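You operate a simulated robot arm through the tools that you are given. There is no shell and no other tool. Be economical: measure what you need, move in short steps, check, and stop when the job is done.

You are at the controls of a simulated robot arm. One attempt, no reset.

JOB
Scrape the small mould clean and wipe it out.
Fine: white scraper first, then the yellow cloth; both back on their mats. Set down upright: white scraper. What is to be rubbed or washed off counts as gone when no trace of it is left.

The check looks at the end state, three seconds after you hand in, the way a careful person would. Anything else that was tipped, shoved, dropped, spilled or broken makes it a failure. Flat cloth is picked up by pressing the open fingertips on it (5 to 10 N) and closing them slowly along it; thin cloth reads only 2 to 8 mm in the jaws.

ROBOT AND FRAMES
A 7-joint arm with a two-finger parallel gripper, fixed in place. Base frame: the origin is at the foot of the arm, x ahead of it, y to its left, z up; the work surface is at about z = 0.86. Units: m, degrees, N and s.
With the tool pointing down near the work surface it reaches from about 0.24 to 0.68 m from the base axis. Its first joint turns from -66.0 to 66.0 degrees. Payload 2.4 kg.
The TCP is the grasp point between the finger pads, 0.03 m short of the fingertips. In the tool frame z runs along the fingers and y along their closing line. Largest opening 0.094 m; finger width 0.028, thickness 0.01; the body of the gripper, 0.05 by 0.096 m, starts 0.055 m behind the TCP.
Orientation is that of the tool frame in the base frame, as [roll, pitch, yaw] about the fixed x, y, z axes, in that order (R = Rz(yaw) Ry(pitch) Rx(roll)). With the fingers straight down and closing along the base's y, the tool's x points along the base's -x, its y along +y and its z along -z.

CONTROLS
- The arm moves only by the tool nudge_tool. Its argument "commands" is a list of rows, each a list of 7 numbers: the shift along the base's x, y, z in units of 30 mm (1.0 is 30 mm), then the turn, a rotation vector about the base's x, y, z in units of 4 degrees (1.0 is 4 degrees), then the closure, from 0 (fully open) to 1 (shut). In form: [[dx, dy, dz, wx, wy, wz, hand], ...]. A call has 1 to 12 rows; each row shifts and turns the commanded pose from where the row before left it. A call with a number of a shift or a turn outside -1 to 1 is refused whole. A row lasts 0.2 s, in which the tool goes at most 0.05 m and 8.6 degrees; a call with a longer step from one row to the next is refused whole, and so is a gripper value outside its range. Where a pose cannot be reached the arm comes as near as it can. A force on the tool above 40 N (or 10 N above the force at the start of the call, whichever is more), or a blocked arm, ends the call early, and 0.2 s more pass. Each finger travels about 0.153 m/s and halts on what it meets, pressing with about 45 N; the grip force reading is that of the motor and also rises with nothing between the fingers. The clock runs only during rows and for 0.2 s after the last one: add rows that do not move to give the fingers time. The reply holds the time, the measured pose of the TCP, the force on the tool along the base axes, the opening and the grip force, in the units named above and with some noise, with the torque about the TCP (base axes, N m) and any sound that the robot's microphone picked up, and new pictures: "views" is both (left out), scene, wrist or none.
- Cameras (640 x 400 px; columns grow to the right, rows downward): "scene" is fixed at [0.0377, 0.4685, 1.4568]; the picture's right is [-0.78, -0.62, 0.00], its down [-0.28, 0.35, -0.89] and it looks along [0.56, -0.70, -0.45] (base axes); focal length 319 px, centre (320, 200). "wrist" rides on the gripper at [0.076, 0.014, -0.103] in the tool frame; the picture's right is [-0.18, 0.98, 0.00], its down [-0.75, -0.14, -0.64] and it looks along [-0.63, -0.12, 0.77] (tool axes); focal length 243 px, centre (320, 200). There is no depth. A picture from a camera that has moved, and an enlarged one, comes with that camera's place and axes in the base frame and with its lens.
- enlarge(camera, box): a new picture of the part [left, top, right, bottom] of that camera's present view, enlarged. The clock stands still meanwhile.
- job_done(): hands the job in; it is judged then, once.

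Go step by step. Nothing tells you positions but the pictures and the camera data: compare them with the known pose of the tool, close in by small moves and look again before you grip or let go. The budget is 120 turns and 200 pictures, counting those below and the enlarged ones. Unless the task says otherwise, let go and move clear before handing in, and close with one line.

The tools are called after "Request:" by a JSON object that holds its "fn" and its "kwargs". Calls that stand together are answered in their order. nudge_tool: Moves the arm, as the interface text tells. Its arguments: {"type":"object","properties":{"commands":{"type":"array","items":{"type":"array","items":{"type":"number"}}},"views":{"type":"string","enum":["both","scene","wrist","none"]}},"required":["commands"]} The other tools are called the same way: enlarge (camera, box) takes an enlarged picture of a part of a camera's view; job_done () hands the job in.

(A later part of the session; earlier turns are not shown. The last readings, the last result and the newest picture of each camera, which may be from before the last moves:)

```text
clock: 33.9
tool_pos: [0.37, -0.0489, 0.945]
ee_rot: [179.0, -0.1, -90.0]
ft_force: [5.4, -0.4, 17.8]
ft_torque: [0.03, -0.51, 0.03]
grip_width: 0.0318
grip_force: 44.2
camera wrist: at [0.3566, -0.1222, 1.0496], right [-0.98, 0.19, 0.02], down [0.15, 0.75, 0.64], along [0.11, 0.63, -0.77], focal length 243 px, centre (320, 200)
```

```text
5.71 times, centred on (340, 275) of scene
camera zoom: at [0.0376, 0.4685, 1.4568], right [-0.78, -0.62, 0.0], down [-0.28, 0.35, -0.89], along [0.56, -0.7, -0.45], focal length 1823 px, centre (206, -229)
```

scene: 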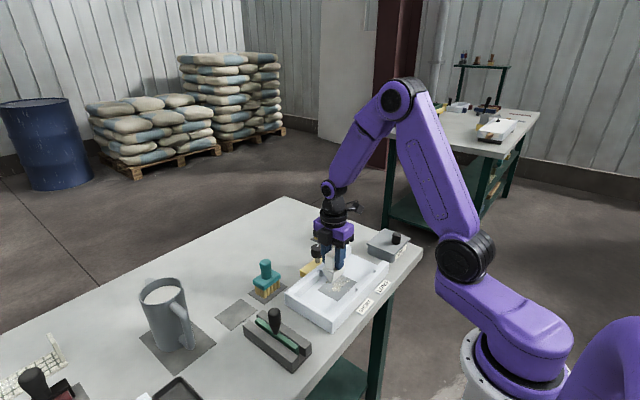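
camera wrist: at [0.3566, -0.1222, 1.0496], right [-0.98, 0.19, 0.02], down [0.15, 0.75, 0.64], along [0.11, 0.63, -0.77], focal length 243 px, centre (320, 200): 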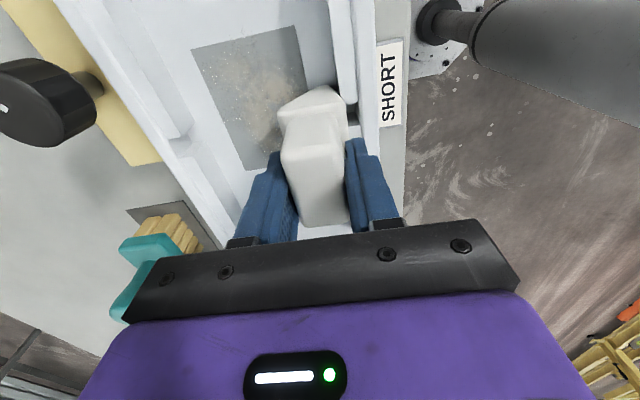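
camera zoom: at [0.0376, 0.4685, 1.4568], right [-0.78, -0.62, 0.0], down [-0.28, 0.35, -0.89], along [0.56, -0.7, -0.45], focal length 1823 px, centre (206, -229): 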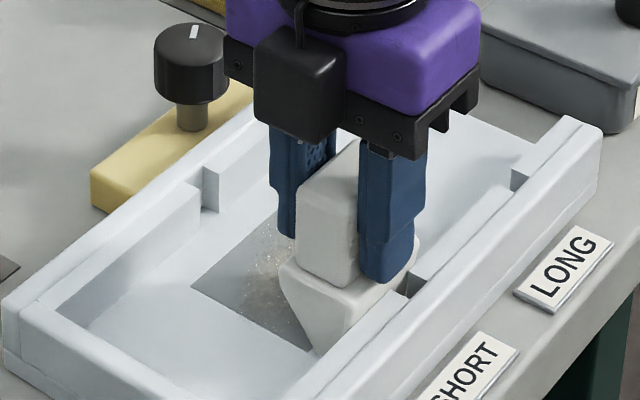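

That strip is loosened too. One more +x pass in the middle (y≈−0.07), then lift and inspect.

Request:
{"fn": "nudge_tool", "kwargs": {"commands": [[0, -0.35, 0, 0, 0, 0, 1], [0, -0.35, 0, 0, 0, 0, 1], [0.4, 0, 0, 0, 0, 0, 1], [0.4, 0, 0, 0, 0, 0, 1], [0.4, 0, 0, 0, 0, 0, 1], [0.4, 0, 0, 0, 0, 0, 1], [0.4, 0, 0, 0, 0, 0, 1], [0.4, 0, 0, 0, 0, 0, 1]], "views": "none"}}

Request:
{"fn": "nudge_tool", "kwargs": {"commands": [[0, 0, 0.8, 0, 0, 0, 1], [0, 0, 0.8, 0, 0, 0, 1], [0, 0, 0.8, 0, 0, 0, 1], [0, 0, 0.8, 0, 0, 0, 1], [0, 0, 0.7, 0, -0.25, 0, 1], [0, 0.8, 0, 0, 0, 0, 1], [0, 0.8, 0, 0, 0, 0, 1], [0.3, 0.8, 0, 0, 0, 0, 1], [0.3, 0.8, 0, 0, 0, 0, 1], [0, 0, 0, 0, 0, 0, 1]], "views": "both"}}

Request:
{"fn": "enlarge", "kwargs": {"camera": "scene", "box": [300, 240, 380, 310]}}

Request:
{"fn": "enlarge", "kwargs": {"camera": "wrist", "box": [280, 0, 500, 140]}}

```text
clock: 34.6
tool_pos: [0.3723, -0.0688, 0.9453]
ee_rot: [178.5, 0.0, -90.1]
ft_force: [-3.2, 2.8, 14.8]
ft_torque: [-0.1, 0.15, -0.01]
grip_width: 0.0318
grip_force: 44.9
stopped in row 3: the force on the tool passed its limit at 48 N (the readings are from after the stop); the commanded pose is now the measured one
```

```text
clock: 36.8
tool_pos: [0.3903, 0.0286, 1.0616]
ee_rot: [179.3, 0.0, -90.1]
ft_force: [0.6, -0.1, -1.2]
ft_torque: [-0.02, -0.01, 0.0]
grip_width: 0.0319
grip_force: 45.1
camera wrist: at [0.3756, -0.0469, 1.1663], right [-0.98, 0.19, 0.01], down [0.15, 0.75, 0.64], along [0.11, 0.63, -0.77], focal length 243 px, centre (320, 200)
```

scene: 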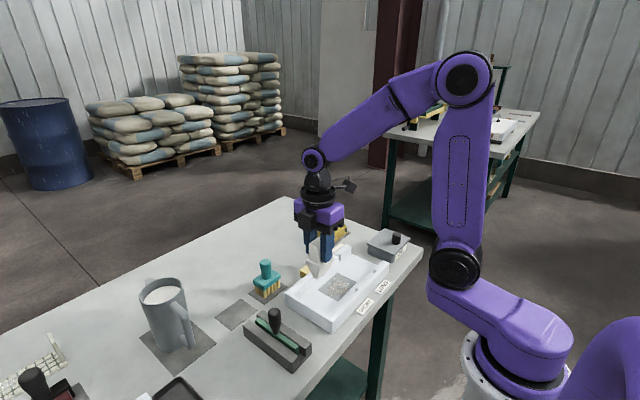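
wrist: 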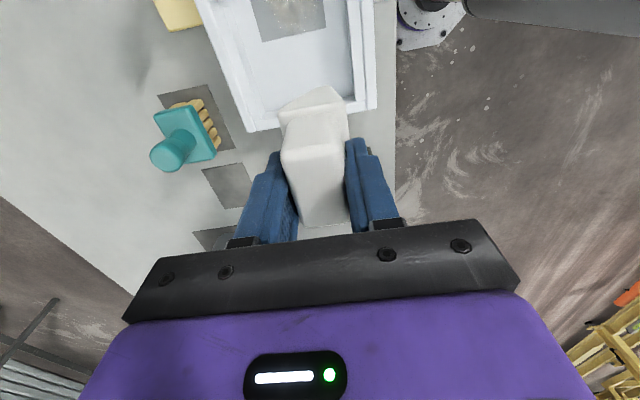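

```text
5.71 times, centred on (340, 275) of scene
camera zoom: at [0.0377, 0.4685, 1.4568], right [-0.78, -0.62, 0.0], down [-0.28, 0.35, -0.89], along [0.56, -0.7, -0.45], focal length 1823 px, centre (206, -229)
```

zoom: 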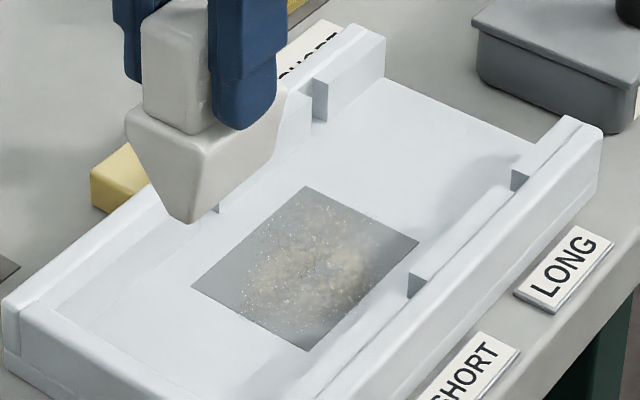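

```text
2.86 times, centred on (390, 70) of wrist
camera zoom: at [0.3756, -0.0469, 1.1663], right [-0.98, 0.19, 0.01], down [0.15, 0.75, 0.64], along [0.11, 0.63, -0.77], focal length 693 px, centre (120, 571)
```

zoom: 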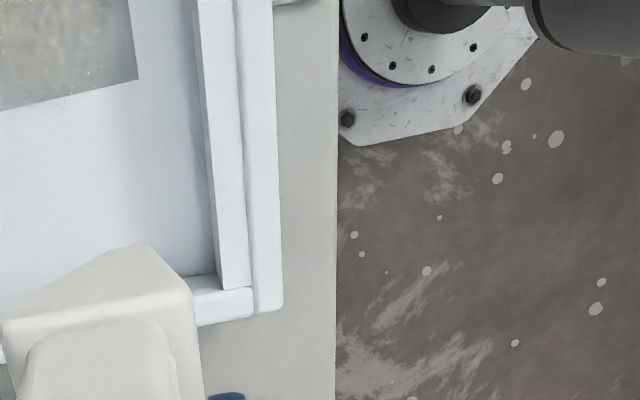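

The crust is now loose powder; let me view it closer to check for solid remains.

Request:
{"fn": "nudge_tool", "kwargs": {"commands": [[0.8, -0.7, 0, 0, 0, 0, 1], [0.8, -0.7, 0, 0, 0, 0, 1], [0.6, -0.6, 0, 0, -0.17, 0, 1], [0, 0, -0.4, 0, 0, 0, 1], [0, 0, 0, 0, 0, 0, 1]], "views": "none"}}

Request:
{"fn": "enlarge", "kwargs": {"camera": "wrist", "box": [290, 10, 450, 130]}}

```text
clock: 38.0
tool_pos: [0.4567, -0.034, 1.0507]
ee_rot: [-179.9, 0.0, -90.1]
ft_force: [-0.3, -0.6, -1.2]
ft_torque: [-0.02, 0.01, 0.03]
grip_width: 0.0317
grip_force: 45.1
```

```text
3.33 times, centred on (370, 70) of wrist
camera zoom: at [0.4402, -0.1078, 1.1542], right [-0.98, 0.19, 0.0], down [0.14, 0.75, 0.64], along [0.12, 0.63, -0.77], focal length 809 px, centre (153, 633)
```

zoom: 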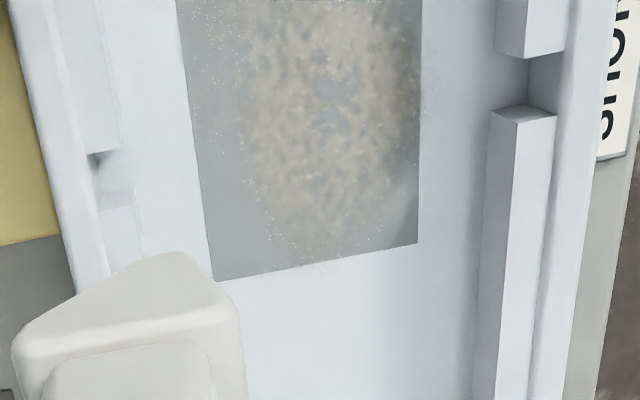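

Only powder visible. For certainty I'll do one more mid-strip pass at y≈−0.07 before returning the scraper.

Request:
{"fn": "nudge_tool", "kwargs": {"commands": [[-0.3, -0.6, -0.6, 0, 0, 0, 1], [-0.2, -0.6, -0.9, 0, 0, 0, 1], [0, 0, -1, 0, 0, 0, 1], [0, 0, -0.8, 0, 0, 0, 1], [0, 0, -0.05, 0, 0, 0, 1], [0, 0, -0.05, 0, 0, 0, 1], [0, 0, -0.03, 0, 0, 0, 1], [0, 0, -0.03, 0, 0, 0, 1], [0, 0, 0, 0, 0, 0, 1]], "views": "none"}}

```text
clock: 40.0
tool_pos: [0.4402, -0.0697, 0.9462]
ee_rot: [180.0, 0.1, -90.1]
ft_force: [-4.3, -1.2, 0.9]
ft_torque: [-0.02, 0.2, 0.04]
grip_width: 0.0318
grip_force: 45.6
```

Request:
{"fn": "nudge_tool", "kwargs": {"commands": [[0, 0, -0.03, 0, 0, 0, 1], [-0.4, 0, 0, 0, 0, 0, 1], [-0.4, 0, 0, 0, 0, 0, 1], [-0.4, 0, 0, 0, 0, 0, 1], [-0.4, 0, 0, 0, 0, 0, 1], [-0.4, 0, 0, 0, 0, 0, 1], [-0.4, 0, 0, 0, 0, 0, 1]], "views": "none"}}

Request:
{"fn": "nudge_tool", "kwargs": {"commands": [[0.4, 0, 0, 0, 0, 0, 1], [0.4, 0, 0, 0, 0, 0, 1], [0.4, 0, 0, 0, 0, 0, 1], [0.4, 0, 0, 0, 0, 0, 1], [0.4, 0, 0, 0, 0, 0, 1], [0.4, 0, 0, 0, 0, 0, 1]], "views": "none"}}

Request:
{"fn": "enlarge", "kwargs": {"camera": "scene", "box": [300, 240, 380, 310]}}

```text
clock: 41.6
tool_pos: [0.37, -0.0686, 0.9458]
ee_rot: [-179.5, -0.1, -90.1]
ft_force: [10.2, 0.3, 33.9]
ft_torque: [-0.19, -0.4, 0.06]
grip_width: 0.0321
grip_force: 44.9
```

```text
clock: 42.0
tool_pos: [0.3734, -0.0692, 0.946]
ee_rot: [179.8, 0.0, -90.1]
ft_force: [-2.4, 1.4, 10.0]
ft_torque: [-0.06, 0.11, -0.04]
grip_width: 0.0319
grip_force: 44.8
stopped in row 1: the force on the tool passed its limit at 48 N (the readings are from after the stop); the commanded pose is now the measured one
```

```text
5.71 times, centred on (340, 275) of scene
camera zoom: at [0.0375, 0.4685, 1.4568], right [-0.78, -0.62, 0.0], down [-0.28, 0.35, -0.89], along [0.56, -0.7, -0.45], focal length 1823 px, centre (206, -229)
```

zoom: 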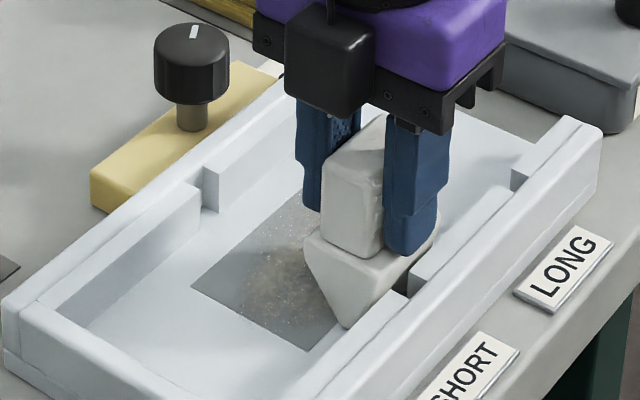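

Strong pass done. Lifting and carrying the scraper back over its mat at (0.549, 0.155).

Request:
{"fn": "nudge_tool", "kwargs": {"commands": [[0, 0, 0.95, 0, 0, 0, 1], [0, 0, 0.95, 0, 0, 0, 1], [0, 0, 0.95, 0, 0, 0, 1], [0, 0, 0.95, 0, 0, 0, 1], [0.732, 0.933, 0, 0, 0, 0, 1], [0.732, 0.933, 0, 0, 0, 0, 1], [0.732, 0.933, 0, 0, 0, 0, 1], [0.732, 0.933, 0, 0, 0, 0, 1], [0.732, 0.933, 0, 0, 0, 0, 1], [0.732, 0.933, 0, 0, 0, 0, 1], [0.732, 0.933, 0, 0, 0, 0, 1], [0.732, 0.933, 0, 0, 0, 0, 1]], "views": "none"}}

Request:
{"fn": "nudge_tool", "kwargs": {"commands": [[0, 0, -0.8, 0, 0, 0, 1], [0, 0, -0.9, 0, 0, 0, 1], [0, 0, -0.9, 0, 0, 0, 1], [0, 0, -0.9, 0, 0, 0, 1], [0, 0, -0.4, 0, 0, 0, 1], [0, 0, 0, 0, 0, 0, 1]]}}

Request:
{"fn": "enlarge", "kwargs": {"camera": "scene", "box": [200, 260, 280, 340]}}

```text
clock: 44.6
tool_pos: [0.5504, 0.1542, 1.0587]
ee_rot: [179.8, 0.0, -90.2]
ft_force: [-0.5, -0.6, -0.7]
ft_torque: [0.0, 0.01, 0.02]
grip_width: 0.0318
grip_force: 45.5
```

```text
clock: 46.0
tool_pos: [0.5475, 0.1542, 0.9416]
ee_rot: [180.0, 0.1, -90.2]
ft_force: [0.2, 0.1, -1.5]
ft_torque: [0.01, 0.02, -0.02]
grip_width: 0.0317
grip_force: 45.1
camera wrist: at [0.532, 0.0802, 1.0457], right [-0.98, 0.19, 0.0], down [0.14, 0.75, 0.64], along [0.12, 0.63, -0.77], focal length 243 px, centre (320, 200)
```

scene: 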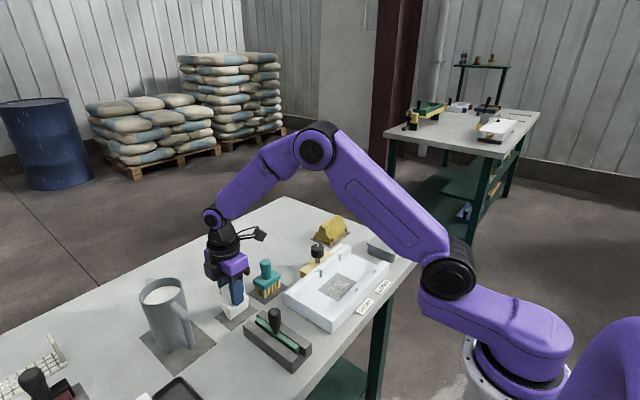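
wrist: 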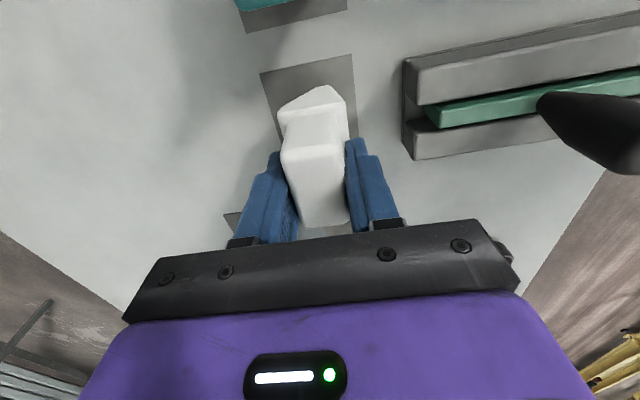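

```text
5.00 times, centred on (240, 300) of scene
camera zoom: at [0.0377, 0.4685, 1.4568], right [-0.78, -0.62, 0.0], down [-0.28, 0.35, -0.89], along [0.56, -0.7, -0.45], focal length 1595 px, centre (720, -300)
```

zoom: 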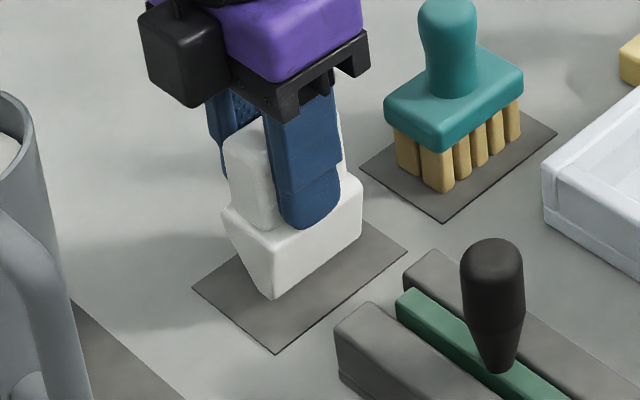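

Aligned with the original pose; lowering the last ~9 mm gently.

Request:
{"fn": "nudge_tool", "kwargs": {"commands": [[0.03, 0, -0.2, 0, 0, 0, 1], [0, 0, -0.06, 0, 0, 0, 1], [0, 0, -0.03, 0, 0, 0, 1], [0, 0, -0.02, 0, 0, 0, 1], [0, 0, 0, 0, 0, 0, 1]], "views": "none"}}

```text
clock: 47.2
tool_pos: [0.5499, 0.1534, 0.9326]
ee_rot: [179.8, -0.1, -90.1]
ft_force: [-0.3, -0.2, -1.5]
ft_torque: [-0.02, 0.01, -0.02]
grip_width: 0.0315
grip_force: 45.2
```

Request:
{"fn": "nudge_tool", "kwargs": {"commands": [[0, 0, -0.03, 0, 0.04, 0, 1], [0, 0, 0, 0, 0, 0, 1]], "views": "none"}}

```text
clock: 47.8
tool_pos: [0.5481, 0.1539, 0.9318]
ee_rot: [179.7, 0.0, -90.0]
ft_force: [-0.1, 0.0, -1.1]
ft_torque: [-0.02, -0.01, -0.01]
grip_width: 0.0318
grip_force: 44.9
```

Request:
{"fn": "nudge_tool", "kwargs": {"commands": [[0, 0, -0.02, 0, -0.1, 0, 1], [0, 0, -0.02, 0, 0, 0, 1], [0, 0, 0, 0, 0, 0, 1]], "views": "scene"}}

Request:
{"fn": "enlarge", "kwargs": {"camera": "scene", "box": [200, 260, 280, 340]}}

```text
clock: 48.6
tool_pos: [0.5487, 0.1541, 0.9313]
ee_rot: [-179.9, 0.0, -90.1]
ft_force: [-3.3, -0.5, 9.0]
ft_torque: [-0.24, 0.27, -0.03]
grip_width: 0.0317
grip_force: 44.9
```

scene: 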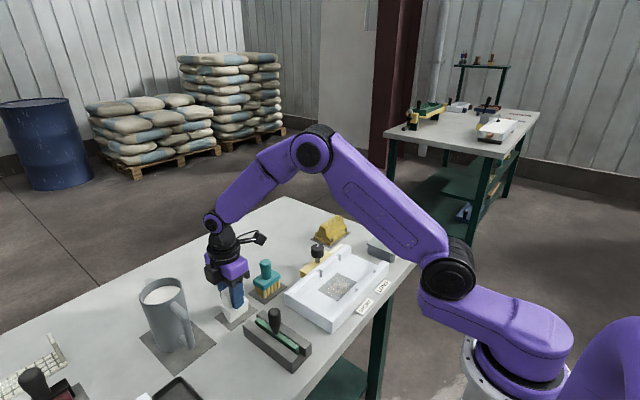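

```text
5.00 times, centred on (240, 300) of scene
camera zoom: at [0.0374, 0.4684, 1.4569], right [-0.78, -0.62, 0.0], down [-0.28, 0.35, -0.89], along [0.56, -0.7, -0.45], focal length 1595 px, centre (720, -300)
```

zoom: 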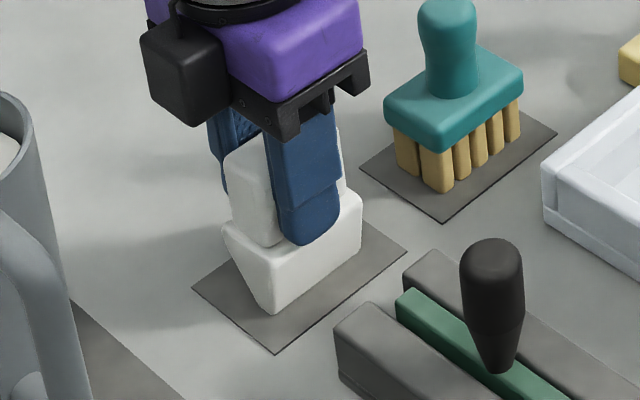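

In contact at the original spot. Easing force slightly and opening gradually.

Request:
{"fn": "nudge_tool", "kwargs": {"commands": [[0, 0, 0.01, 0, 0, 0, 0.66], [0, 0, 0, 0, 0, 0, 0.63], [0, 0, 0, 0, 0, 0, 0.58], [0, 0, 0, 0, 0, 0, 0.5], [0, 0, 0, 0, 0, 0, 0.4], [0, 0, 0, 0, 0, 0, 0.3], [0, 0, 0, 0, 0, 0, 0.3]]}}

Request:
{"fn": "enlarge", "kwargs": {"camera": "scene", "box": [200, 260, 280, 340]}}

```text
clock: 50.2
tool_pos: [0.5501, 0.1542, 0.9308]
ee_rot: [-180.0, 0.0, -90.1]
ft_force: [0.2, -0.3, -0.4]
ft_torque: [-0.02, -0.01, 0.0]
grip_width: 0.0657
grip_force: 0.0
camera wrist: at [0.5336, 0.0806, 1.0342], right [-0.98, 0.19, 0.0], down [0.14, 0.75, 0.64], along [0.12, 0.63, -0.77], focal length 243 px, centre (320, 200)
```

scene: 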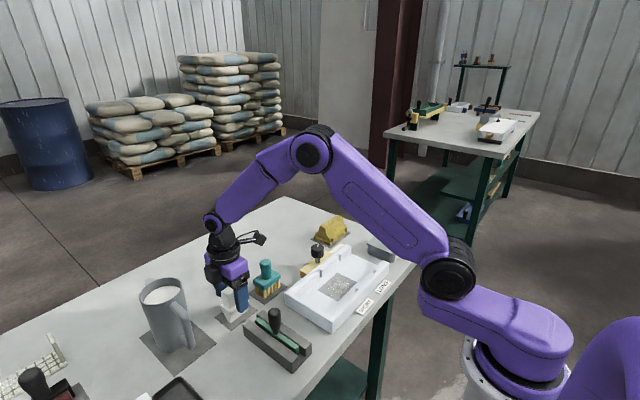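
wrist: 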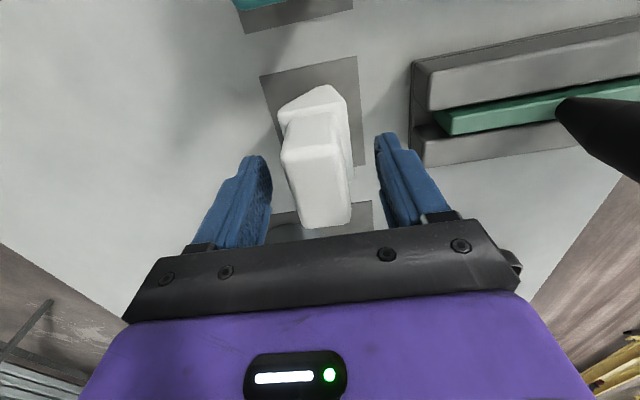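

```text
5.00 times, centred on (240, 300) of scene
camera zoom: at [0.0377, 0.4685, 1.4568], right [-0.78, -0.62, 0.0], down [-0.28, 0.35, -0.89], along [0.56, -0.7, -0.45], focal length 1595 px, centre (720, -300)
```

zoom: 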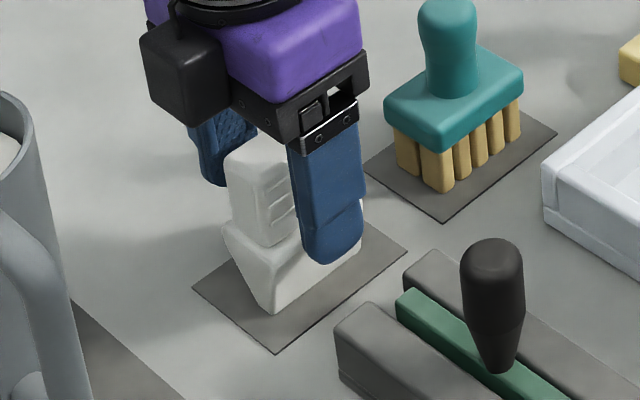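

Scraper stands upright on its mat. Rising straight up and travelling to the yellow cloth near (0.575, −0.267).

Request:
{"fn": "nudge_tool", "kwargs": {"commands": [[0, 0, 0.5, 0, 0, 0, 0.3], [0, 0, 0.9, 0, 0, 0, 0.3], [0, 0, 1, 0, 0, 0, 0.3], [0, 0, 1, 0, 0, 0, 0.3], [0, 0, 1, 0, 0, 0, 0.3], [0.1, -1, 0, 0, 0, 0, 0.3], [0.1, -1, 0, 0, 0, 0, 0.3], [0, -1, 0, 0, 0, 0, 0.3], [0, -1, 0, 0, 0, 0, 0.3], [0, -1, 0, 0, 0, 0, 0.3], [0, -1, 0, 0, 0, 0, 0.3], [0, -1, 0, 0, 0, 0, 0.3]], "views": "scene"}}

Request:
{"fn": "nudge_tool", "kwargs": {"commands": [[0.1, -1, 0, 0, 0, 0, 0], [0.1, -1, 0, 0, 0, 0, 0], [0, -1, 0, 0, 0, 0, 0], [0, -1, 0, 0, 0, 0, 0], [0, -1, 0, 0, 0, 0, 0], [0, -1, -0.5, 0, 0, 0, 0], [0, -0.5, -0.5, 0, 0, 0, 0], [0, 0, 0, 0, 0, 0, 0]]}}

Request:
{"fn": "enlarge", "kwargs": {"camera": "wrist", "box": [240, 40, 440, 200]}}

Request:
{"fn": "enlarge", "kwargs": {"camera": "scene", "box": [290, 190, 380, 260]}}

```text
clock: 52.8
tool_pos: [0.5557, -0.0551, 1.0623]
ee_rot: [-179.9, 0.0, -90.1]
ft_force: [1.7, 0.3, 0.0]
ft_torque: [0.02, 0.02, 0.0]
grip_width: 0.0658
grip_force: 0.1
```

scene: 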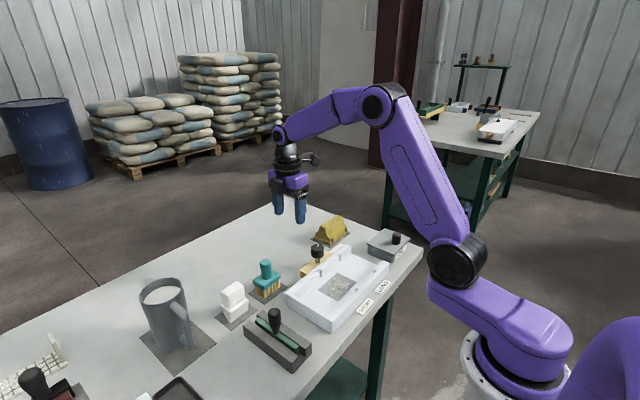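

```text
clock: 54.6
tool_pos: [0.5615, -0.2495, 1.0322]
ee_rot: [-179.9, 0.0, -90.1]
ft_force: [-0.1, 0.0, -0.6]
ft_torque: [0.01, 0.01, 0.01]
grip_width: 0.0938
grip_force: 0.0
camera wrist: at [0.5454, -0.3247, 1.136], right [-0.98, 0.19, 0.0], down [0.14, 0.75, 0.64], along [0.12, 0.63, -0.77], focal length 243 px, centre (320, 200)
```

scene: 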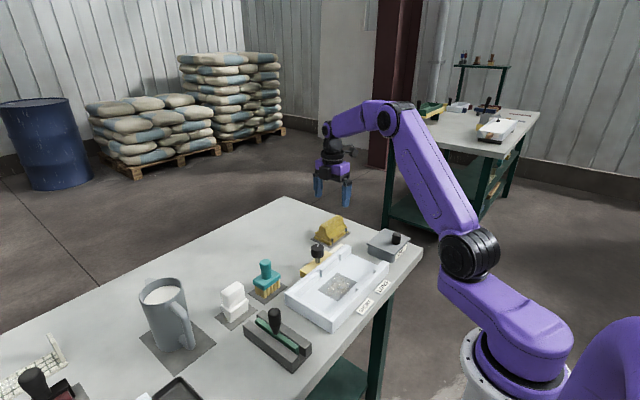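
wrist: 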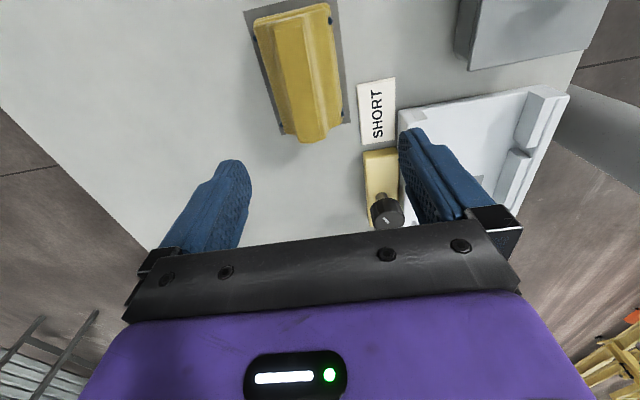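

```text
2.50 times, centred on (340, 120) of wrist
camera zoom: at [0.5454, -0.3247, 1.136], right [-0.98, 0.19, 0.0], down [0.14, 0.75, 0.64], along [0.12, 0.63, -0.77], focal length 606 px, centre (270, 400)
```

zoom: 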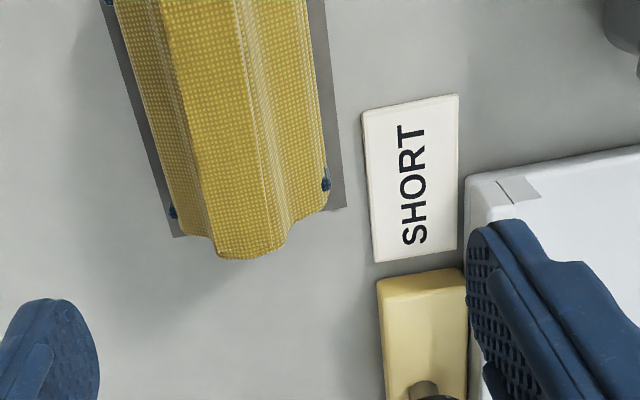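

```text
5.71 times, centred on (335, 225) of scene
camera zoom: at [0.0377, 0.4684, 1.4568], right [-0.78, -0.62, 0.0], down [-0.28, 0.35, -0.89], along [0.56, -0.7, -0.45], focal length 1823 px, centre (234, 57)
```

zoom: 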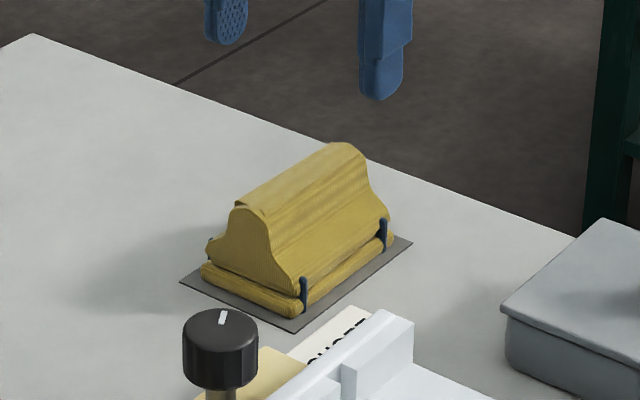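

The cloth is a folded pad with a raised ridge along y, mat centred near (0.574, −0.267), ridge top around z 0.91. Moving over it and descending partway.

Request:
{"fn": "nudge_tool", "kwargs": {"commands": [[0.4, -0.6, -0.5, 0, 0, 0, 0.2], [0, 0, -0.9, 0, 0, 0, 0.2], [0, 0, -0.7, 0, 0, 0, 0.2], [0, 0, 0, 0, 0, 0, 0.2]]}}

Request:
{"fn": "enlarge", "kwargs": {"camera": "wrist", "box": [220, 40, 420, 240]}}

Request:
{"fn": "enlarge", "kwargs": {"camera": "scene", "box": [290, 190, 380, 260]}}

```text
clock: 55.6
tool_pos: [0.5725, -0.2676, 0.969]
ee_rot: [-180.0, 0.0, -90.1]
ft_force: [0.6, 0.1, -0.2]
ft_torque: [-0.01, 0.01, -0.02]
grip_width: 0.0752
grip_force: 0.1
camera wrist: at [0.5568, -0.341, 1.073], right [-0.98, 0.19, 0.0], down [0.14, 0.75, 0.64], along [0.12, 0.63, -0.77], focal length 243 px, centre (320, 200)
```

scene: 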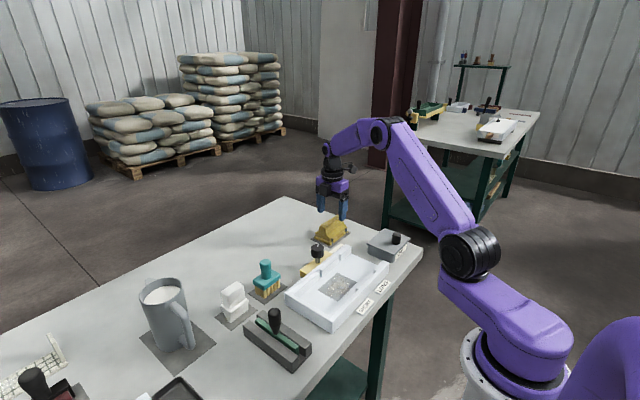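
wrist: 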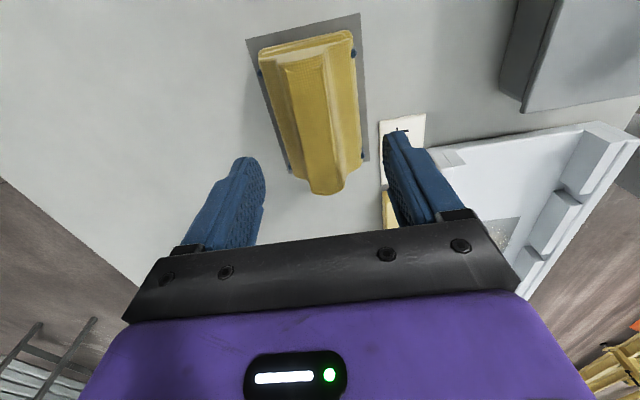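

```text
2.00 times, centred on (320, 140) of wrist
camera zoom: at [0.5568, -0.341, 1.073], right [-0.98, 0.19, 0.0], down [0.14, 0.75, 0.64], along [0.12, 0.63, -0.77], focal length 485 px, centre (320, 320)
```

zoom: 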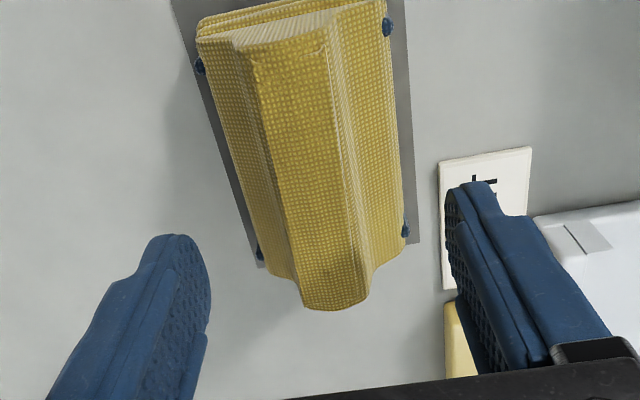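

```text
5.71 times, centred on (335, 225) of scene
camera zoom: at [0.0377, 0.4685, 1.4568], right [-0.78, -0.62, 0.0], down [-0.28, 0.35, -0.89], along [0.56, -0.7, -0.45], focal length 1823 px, centre (234, 57)
```

zoom: 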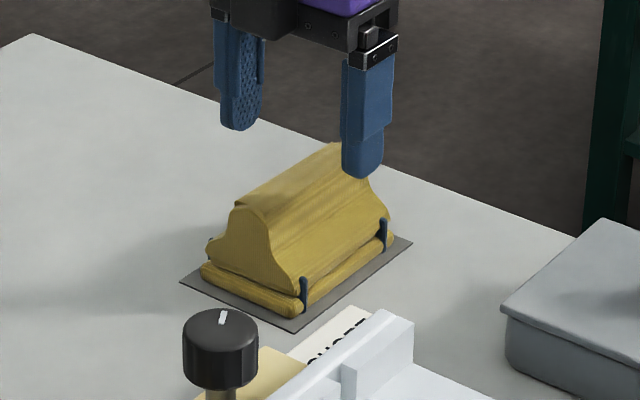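

Ridge centre computed at (0.573, −0.264), aligned. Descending to z≈0.918 and closing.

Request:
{"fn": "nudge_tool", "kwargs": {"commands": [[0.02, 0.08, -0.7, 0, 0, 0, 0.2], [0, 0, -0.6, 0, 0, 0, 0.2], [0, 0, -0.3, 0, 0, 0, 0.2], [0, 0, -0.1, 0, 0, 0, 0.2], [0, 0, 0, 0, 0, 0, 0.2]]}}

Request:
{"fn": "enlarge", "kwargs": {"camera": "scene", "box": [290, 190, 380, 260]}}

```text
clock: 56.8
tool_pos: [0.5732, -0.2652, 0.9174]
ee_rot: [-179.9, -0.1, -90.1]
ft_force: [0.3, 0.1, -0.1]
ft_torque: [0.01, 0.01, -0.01]
grip_width: 0.0752
grip_force: 0.1
camera wrist: at [0.558, -0.3399, 1.0218], right [-0.98, 0.19, 0.0], down [0.14, 0.75, 0.64], along [0.12, 0.63, -0.77], focal length 243 px, centre (320, 200)
```

scene: 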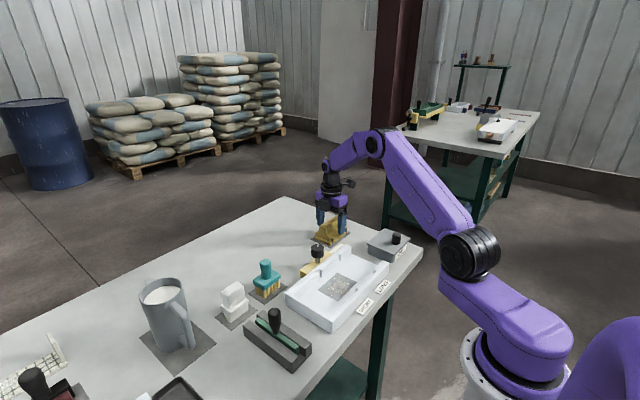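
wrist: 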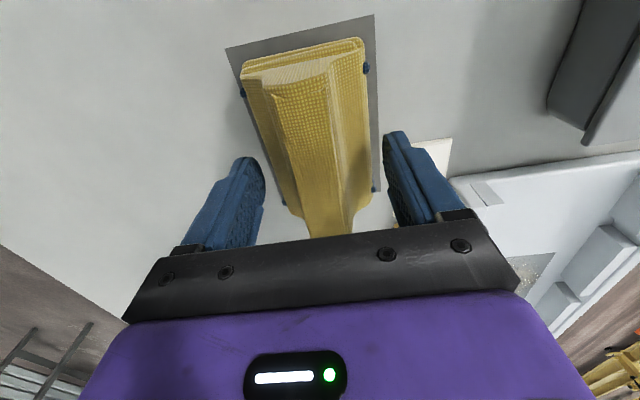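

```text
5.71 times, centred on (335, 225) of scene
camera zoom: at [0.0377, 0.4685, 1.4568], right [-0.78, -0.62, 0.0], down [-0.28, 0.35, -0.89], along [0.56, -0.7, -0.45], focal length 1823 px, centre (234, 57)
```

zoom: 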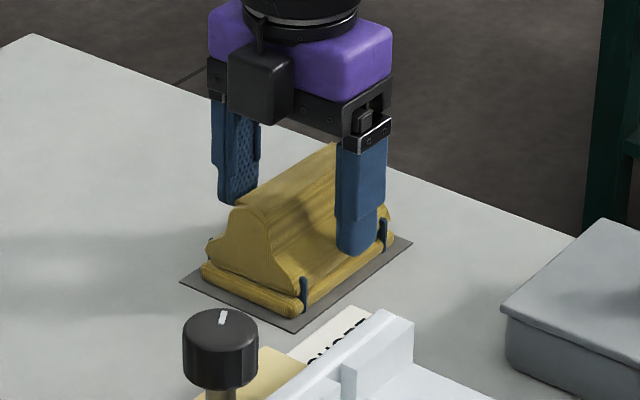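

Request:
{"fn": "nudge_tool", "kwargs": {"commands": [[0, 0, 0, 0, 0, 0, 0.35], [0, 0, 0, 0, 0, 0, 0.45], [0, 0, 0, 0, 0, 0, 0.55], [0, 0, 0, 0, 0, 0, 0.65], [0, 0, 0, 0, 0, 0, 0.75], [0, 0, 0, 0, 0, 0, 0.85], [0, 0, 0, 0, 0, 0, 1], [0, 0, 0, 0, 0, 0, 1]]}}

Request:
{"fn": "enlarge", "kwargs": {"camera": "scene", "box": [290, 190, 380, 260]}}

```text
clock: 58.6
tool_pos: [0.5738, -0.2655, 0.9185]
ee_rot: [-179.9, 0.0, -90.2]
ft_force: [0.4, -0.3, 0.7]
ft_torque: [0.04, -0.1, -0.06]
grip_width: 0.0294
grip_force: 44.9
camera wrist: at [0.558, -0.34, 1.0221], right [-0.98, 0.19, 0.0], down [0.14, 0.75, 0.64], along [0.12, 0.63, -0.77], focal length 243 px, centre (320, 200)
```

scene: 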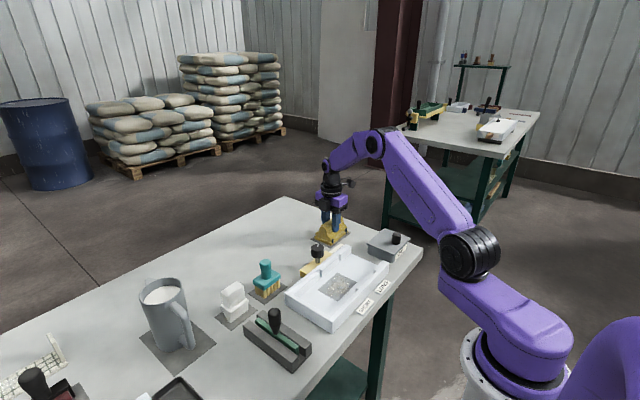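
wrist: 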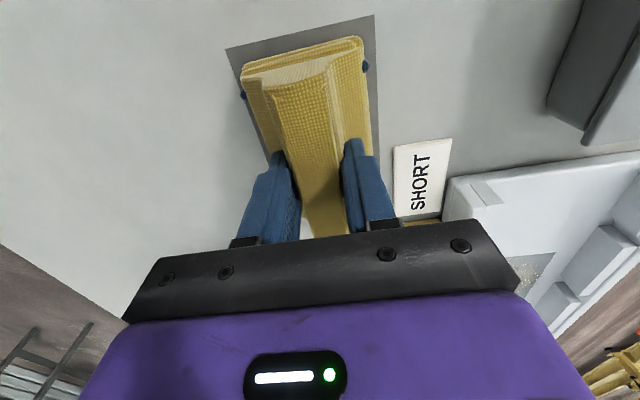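

```text
5.71 times, centred on (335, 225) of scene
camera zoom: at [0.0377, 0.4684, 1.4568], right [-0.78, -0.62, 0.0], down [-0.28, 0.35, -0.89], along [0.56, -0.7, -0.45], focal length 1823 px, centre (234, 57)
```

zoom: 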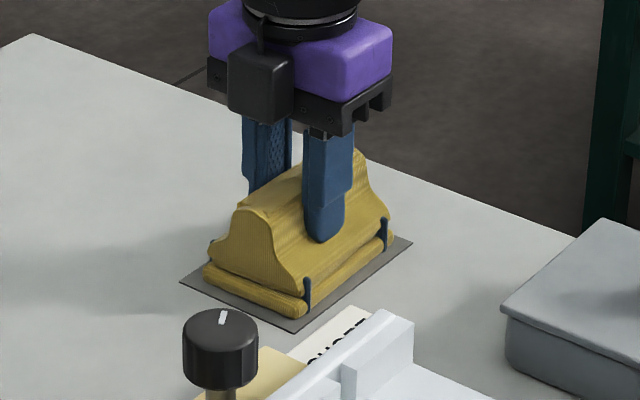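

Gripped at 29 mm. Lifting to check it holds.

Request:
{"fn": "nudge_tool", "kwargs": {"commands": [[0, 0, 0.4, 0, 0, 0, 1], [0, 0, 0.8, 0, 0, 0, 1], [0, 0, 1, 0, 0, 0, 1], [0, 0, 1, 0, 0, 0, 1], [0, 0, 0.8, 0, 0, 0, 1], [0, 0, 0, 0, 0, 0, 1]]}}

Request:
{"fn": "enlarge", "kwargs": {"camera": "scene", "box": [290, 160, 380, 260]}}

```text
clock: 60.0
tool_pos: [0.5738, -0.2662, 1.0379]
ee_rot: [-179.9, 0.0, -90.1]
ft_force: [0.8, -0.2, -0.9]
ft_torque: [0.02, -0.04, 0.02]
grip_width: 0.0294
grip_force: 45.1
camera wrist: at [0.5576, -0.3403, 1.1421], right [-0.98, 0.19, 0.0], down [0.14, 0.75, 0.64], along [0.12, 0.63, -0.77], focal length 243 px, centre (320, 200)
```

scene: 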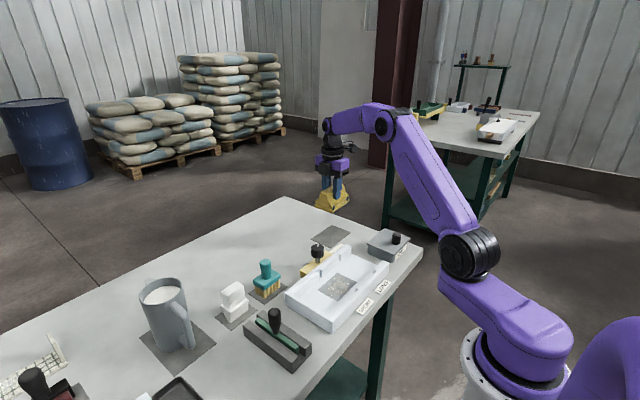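
wrist: 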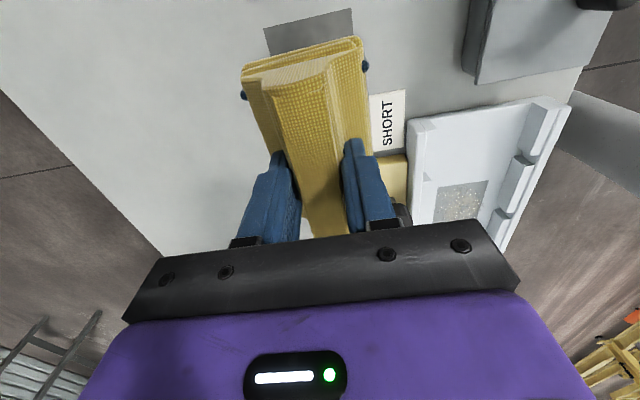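

```text
4.00 times, centred on (335, 210) of scene
camera zoom: at [0.0377, 0.4685, 1.4568], right [-0.78, -0.62, 0.0], down [-0.28, 0.35, -0.89], along [0.56, -0.7, -0.45], focal length 1276 px, centre (260, 160)
```

zoom: 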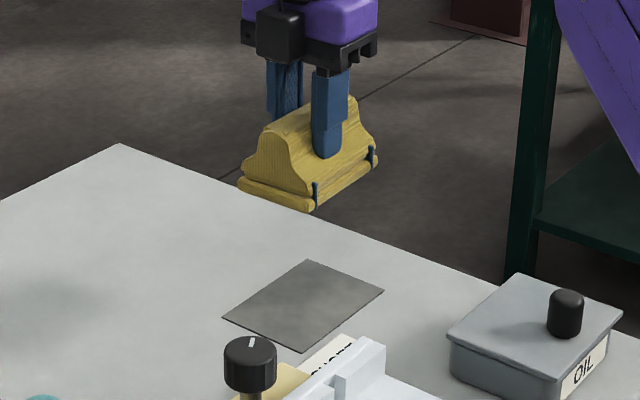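

Held firmly and level. Carrying over the mould centre (0.405, −0.068) and descending partway.

Request:
{"fn": "nudge_tool", "kwargs": {"commands": [[-0.805, 0.943, 0, 0, 0, 0, 1], [-0.805, 0.943, 0, 0, 0, 0, 1], [-0.805, 0.943, 0, 0, 0, 0, 1], [-0.805, 0.943, 0, 0, 0, 0, 1], [-0.805, 0.943, 0, 0, 0, 0, 1], [-0.805, 0.943, 0, 0, 0, 0, 1], [-0.805, 0.943, 0, 0, 0, 0, 1], [0, 0, -0.8, 0, 0, 0, 1], [0, 0, -0.8, 0, 0, 0, 1], [0, 0, -0.8, 0, 0, 0, 1], [0, 0, 0, 0, 0, 0, 1]]}}

Request:
{"fn": "enlarge", "kwargs": {"camera": "scene", "box": [280, 210, 400, 310]}}

Request:
{"fn": "enlarge", "kwargs": {"camera": "wrist", "box": [220, 0, 440, 200]}}

```text
clock: 62.4
tool_pos: [0.4053, -0.0691, 0.9655]
ee_rot: [-179.9, -0.1, -90.1]
ft_force: [0.4, -0.1, -1.1]
ft_torque: [-0.02, -0.03, 0.01]
grip_width: 0.0295
grip_force: 45.0
camera wrist: at [0.3889, -0.1421, 1.0698], right [-0.98, 0.19, 0.0], down [0.14, 0.75, 0.64], along [0.12, 0.63, -0.77], focal length 243 px, centre (320, 200)
```

scene: 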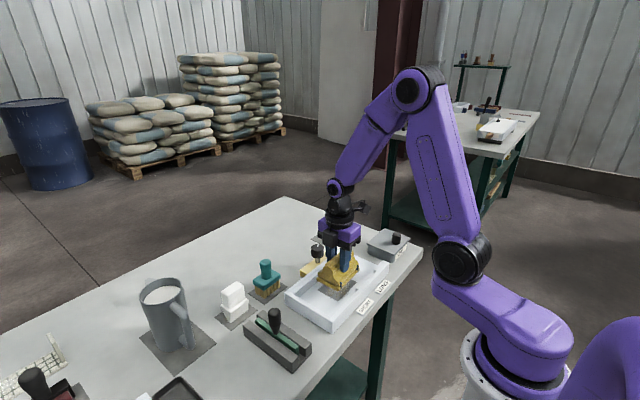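
wrist: 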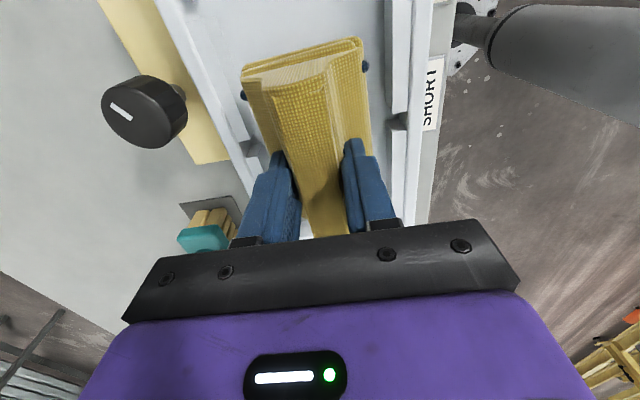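

```text
4.00 times, centred on (340, 260) of scene
camera zoom: at [0.0377, 0.4685, 1.4568], right [-0.78, -0.62, 0.0], down [-0.28, 0.35, -0.89], along [0.56, -0.7, -0.45], focal length 1276 px, centre (240, -40)
```

zoom: 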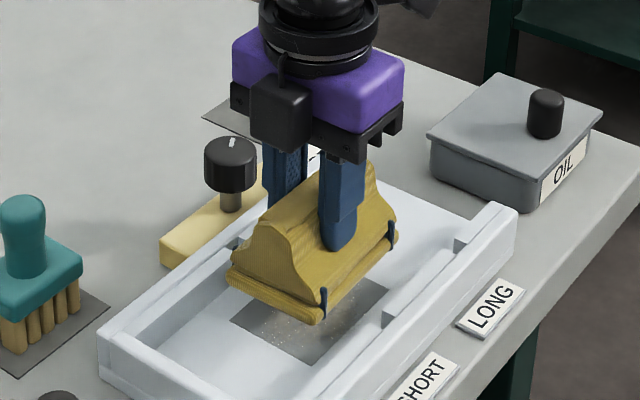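

```text
2.00 times, centred on (330, 100) of wrist
camera zoom: at [0.3889, -0.1421, 1.0698], right [-0.98, 0.19, 0.0], down [0.14, 0.75, 0.64], along [0.12, 0.63, -0.77], focal length 485 px, centre (300, 400)
```

zoom: 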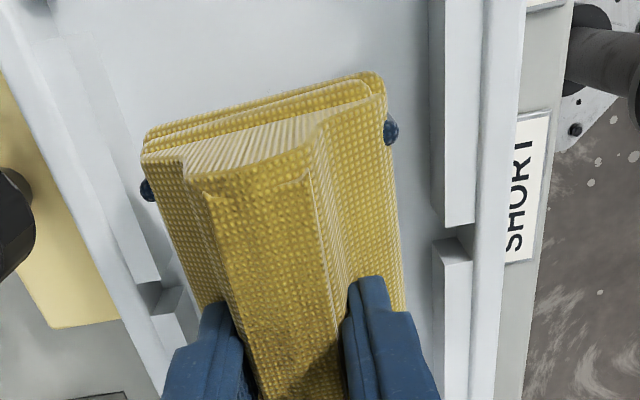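

The pad fits inside the mould walls. Lowering gently onto the floor.

Request:
{"fn": "nudge_tool", "kwargs": {"commands": [[0, 0, -0.5, 0, 0, 0, 1], [0, 0, -0.3, 0, 0, 0, 1], [0, 0, -0.1, 0, 0, 0, 1], [0, 0, -0.05, 0, 0, 0, 1], [0, 0, -0.05, 0, 0, 0, 1], [0, 0, -0.05, 0, 0, 0, 1], [0, 0, 0, 0, 0, 0, 1]], "views": "none"}}

```text
clock: 64.0
tool_pos: [0.4047, -0.068, 0.9353]
ee_rot: [-179.9, 0.0, -90.0]
ft_force: [-0.3, -0.9, -2.0]
ft_torque: [-0.03, -0.01, -0.02]
grip_width: 0.0294
grip_force: 45.0
```

Request:
{"fn": "nudge_tool", "kwargs": {"commands": [[0, 0, -0.05, 0, 0, 0, 1], [0, 0, -0.05, 0, 0, 0, 1], [0, 0, -0.03, 0, 0, 0, 1], [0, 0, 0, 0, 0, 0, 1]], "views": "none"}}

```text
clock: 65.0
tool_pos: [0.4051, -0.0679, 0.9328]
ee_rot: [-179.7, -0.1, -90.2]
ft_force: [-2.7, -1.2, 28.6]
ft_torque: [-0.03, 0.14, -0.01]
grip_width: 0.0294
grip_force: 45.4
```

Contact at about 28 N; easing slightly and wiping with x strokes.

Request:
{"fn": "nudge_tool", "kwargs": {"commands": [[0, 0, 0.02, 0, 0, 0, 1], [0.3, 0, 0, 0, 0, 0, 1], [0.3, 0, 0, 0, 0, 0, 1], [-0.3, 0, 0, 0, 0, 0, 1], [-0.3, 0, 0, 0, 0, 0, 1], [-0.3, 0, 0, 0, 0, 0, 1], [-0.3, 0, 0, 0, 0, 0, 1], [0.3, 0, 0, 0, 0, 0, 1], [0.3, 0, 0, 0, 0, 0, 1], [0, 0, 0, 0, 0, 0, 1]], "views": "none"}}

Request:
{"fn": "enlarge", "kwargs": {"camera": "scene", "box": [280, 210, 400, 310]}}

```text
clock: 67.2
tool_pos: [0.4046, -0.0675, 0.9328]
ee_rot: [-180.0, 0.0, -90.1]
ft_force: [0.7, 0.7, 0.4]
ft_torque: [-0.01, 0.02, 0.01]
grip_width: 0.0296
grip_force: 44.9
```

```text
4.00 times, centred on (340, 260) of scene
camera zoom: at [0.0377, 0.4685, 1.4568], right [-0.78, -0.62, 0.0], down [-0.28, 0.35, -0.89], along [0.56, -0.7, -0.45], focal length 1276 px, centre (240, -40)
```

zoom: 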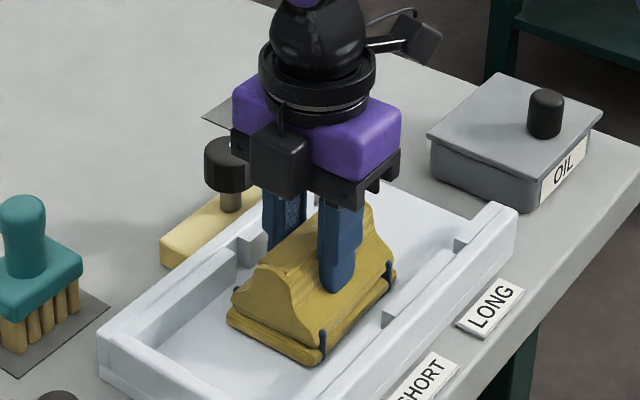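

Force dropped near zero; pressing slightly more and wiping along y at several x offsets.

Request:
{"fn": "nudge_tool", "kwargs": {"commands": [[0, 0, -0.02, 0, 0, 0, 1], [0.4, 0.3, 0, 0, 0, 0, 1], [0, 0.5, 0, 0, 0, 0, 1], [0, -0.5, 0, 0, 0, 0, 1], [0, -0.5, 0, 0, 0, 0, 1], [0, -0.5, 0, 0, 0, 0, 1], [0, -0.3, 0, 0, 0, 0, 1], [-0.5, 0, 0, 0, 0, 0, 1], [-0.5, 0, 0, 0, 0, 0, 1], [0, 0.5, 0, 0, 0, 0, 1], [0, 0.5, 0, 0, 0, 0, 1]], "views": "none"}}

Request:
{"fn": "nudge_tool", "kwargs": {"commands": [[0, 0.5, 0, 0, 0, 0, 1], [0, 0.5, 0, 0, 0, 0, 1], [0, -0.5, 0, 0, 0, 0, 1], [0, -0.5, 0, 0, 0, 0, 1], [0.3, 0, 0, 0, 0, 0, 1], [0.3, 0, 0, 0, 0, 0, 1], [0, 0, 0, 0, 0, 0, 1]], "views": "none"}}

Request:
{"fn": "nudge_tool", "kwargs": {"commands": [[0, 0, 0.8, 0, 0, 0, 1], [0, 0, 0.9, 0, 0, 0, 1], [0, 0, 0.9, 0, 0, 0, 1], [0, 0, 0.9, 0, 0, 0, 1], [0, 0.9, 0, 0, 0, 0, 1], [0, 0.9, 0, 0, 0, 0, 1], [0, 0.9, 0, 0, 0, 0, 1], [0, 0, 0, 0, 0, 0, 1]]}}

Request:
{"fn": "enlarge", "kwargs": {"camera": "scene", "box": [300, 240, 380, 310]}}

Request:
{"fn": "enlarge", "kwargs": {"camera": "wrist", "box": [220, 0, 420, 120]}}

```text
clock: 69.6
tool_pos: [0.3875, -0.0684, 0.9321]
ee_rot: [-179.7, 0.0, -90.2]
ft_force: [11.0, -14.6, 22.5]
ft_torque: [-0.41, -0.14, -0.14]
grip_width: 0.0294
grip_force: 45.3
```

```text
clock: 70.8
tool_pos: [0.3888, -0.0668, 0.9316]
ee_rot: [179.2, 0.0, -89.9]
ft_force: [-4.6, 0.1, 13.0]
ft_torque: [-0.09, -0.21, -0.09]
grip_width: 0.0297
grip_force: 45.1
stopped in row 5: the force on the tool passed its limit at 46 N (the readings are from after the stop); the commanded pose is now the measured one
```

```text
clock: 72.6
tool_pos: [0.3891, 0.0153, 1.0365]
ee_rot: [179.3, 0.0, -89.9]
ft_force: [-0.1, 0.1, -0.5]
ft_torque: [0.0, -0.01, 0.0]
grip_width: 0.0291
grip_force: 44.7
camera wrist: at [0.3753, -0.0586, 1.1398], right [-0.98, 0.18, 0.01], down [0.15, 0.75, 0.64], along [0.11, 0.63, -0.77], focal length 243 px, centre (320, 200)
```

scene: 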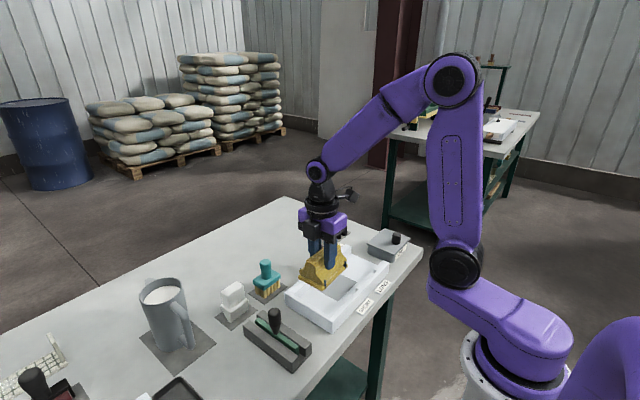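
wrist: 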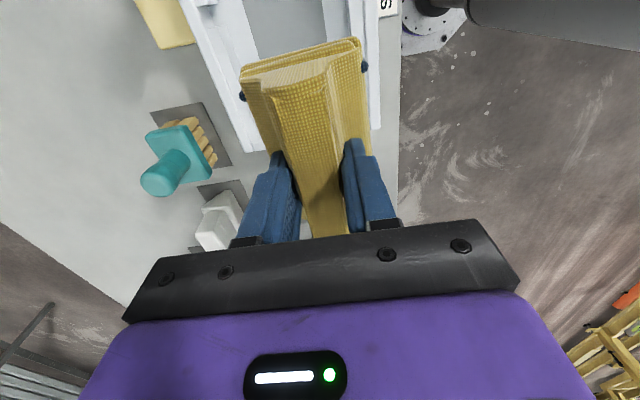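

```text
5.71 times, centred on (340, 275) of scene
camera zoom: at [0.0377, 0.4685, 1.4568], right [-0.78, -0.62, 0.0], down [-0.28, 0.35, -0.89], along [0.56, -0.7, -0.45], focal length 1823 px, centre (206, -229)
```

zoom: 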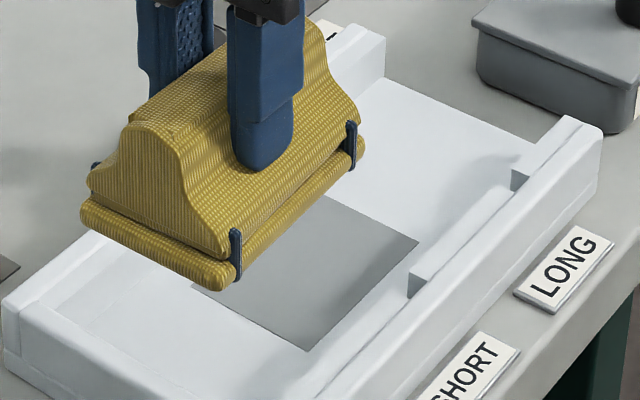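

```text
3.20 times, centred on (320, 60) of wrist
camera zoom: at [0.3753, -0.0586, 1.1398], right [-0.98, 0.18, 0.01], down [0.15, 0.75, 0.64], along [0.11, 0.63, -0.77], focal length 776 px, centre (320, 648)
```

zoom: 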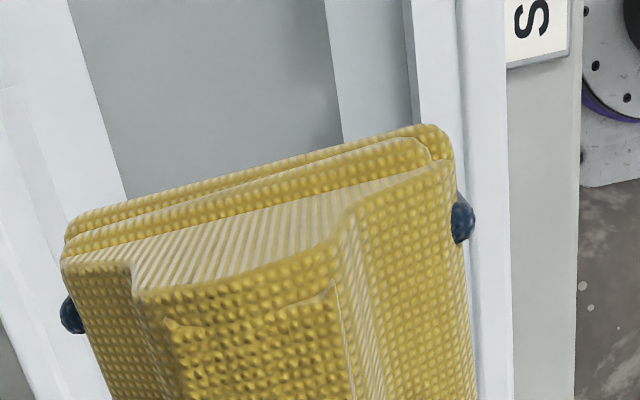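

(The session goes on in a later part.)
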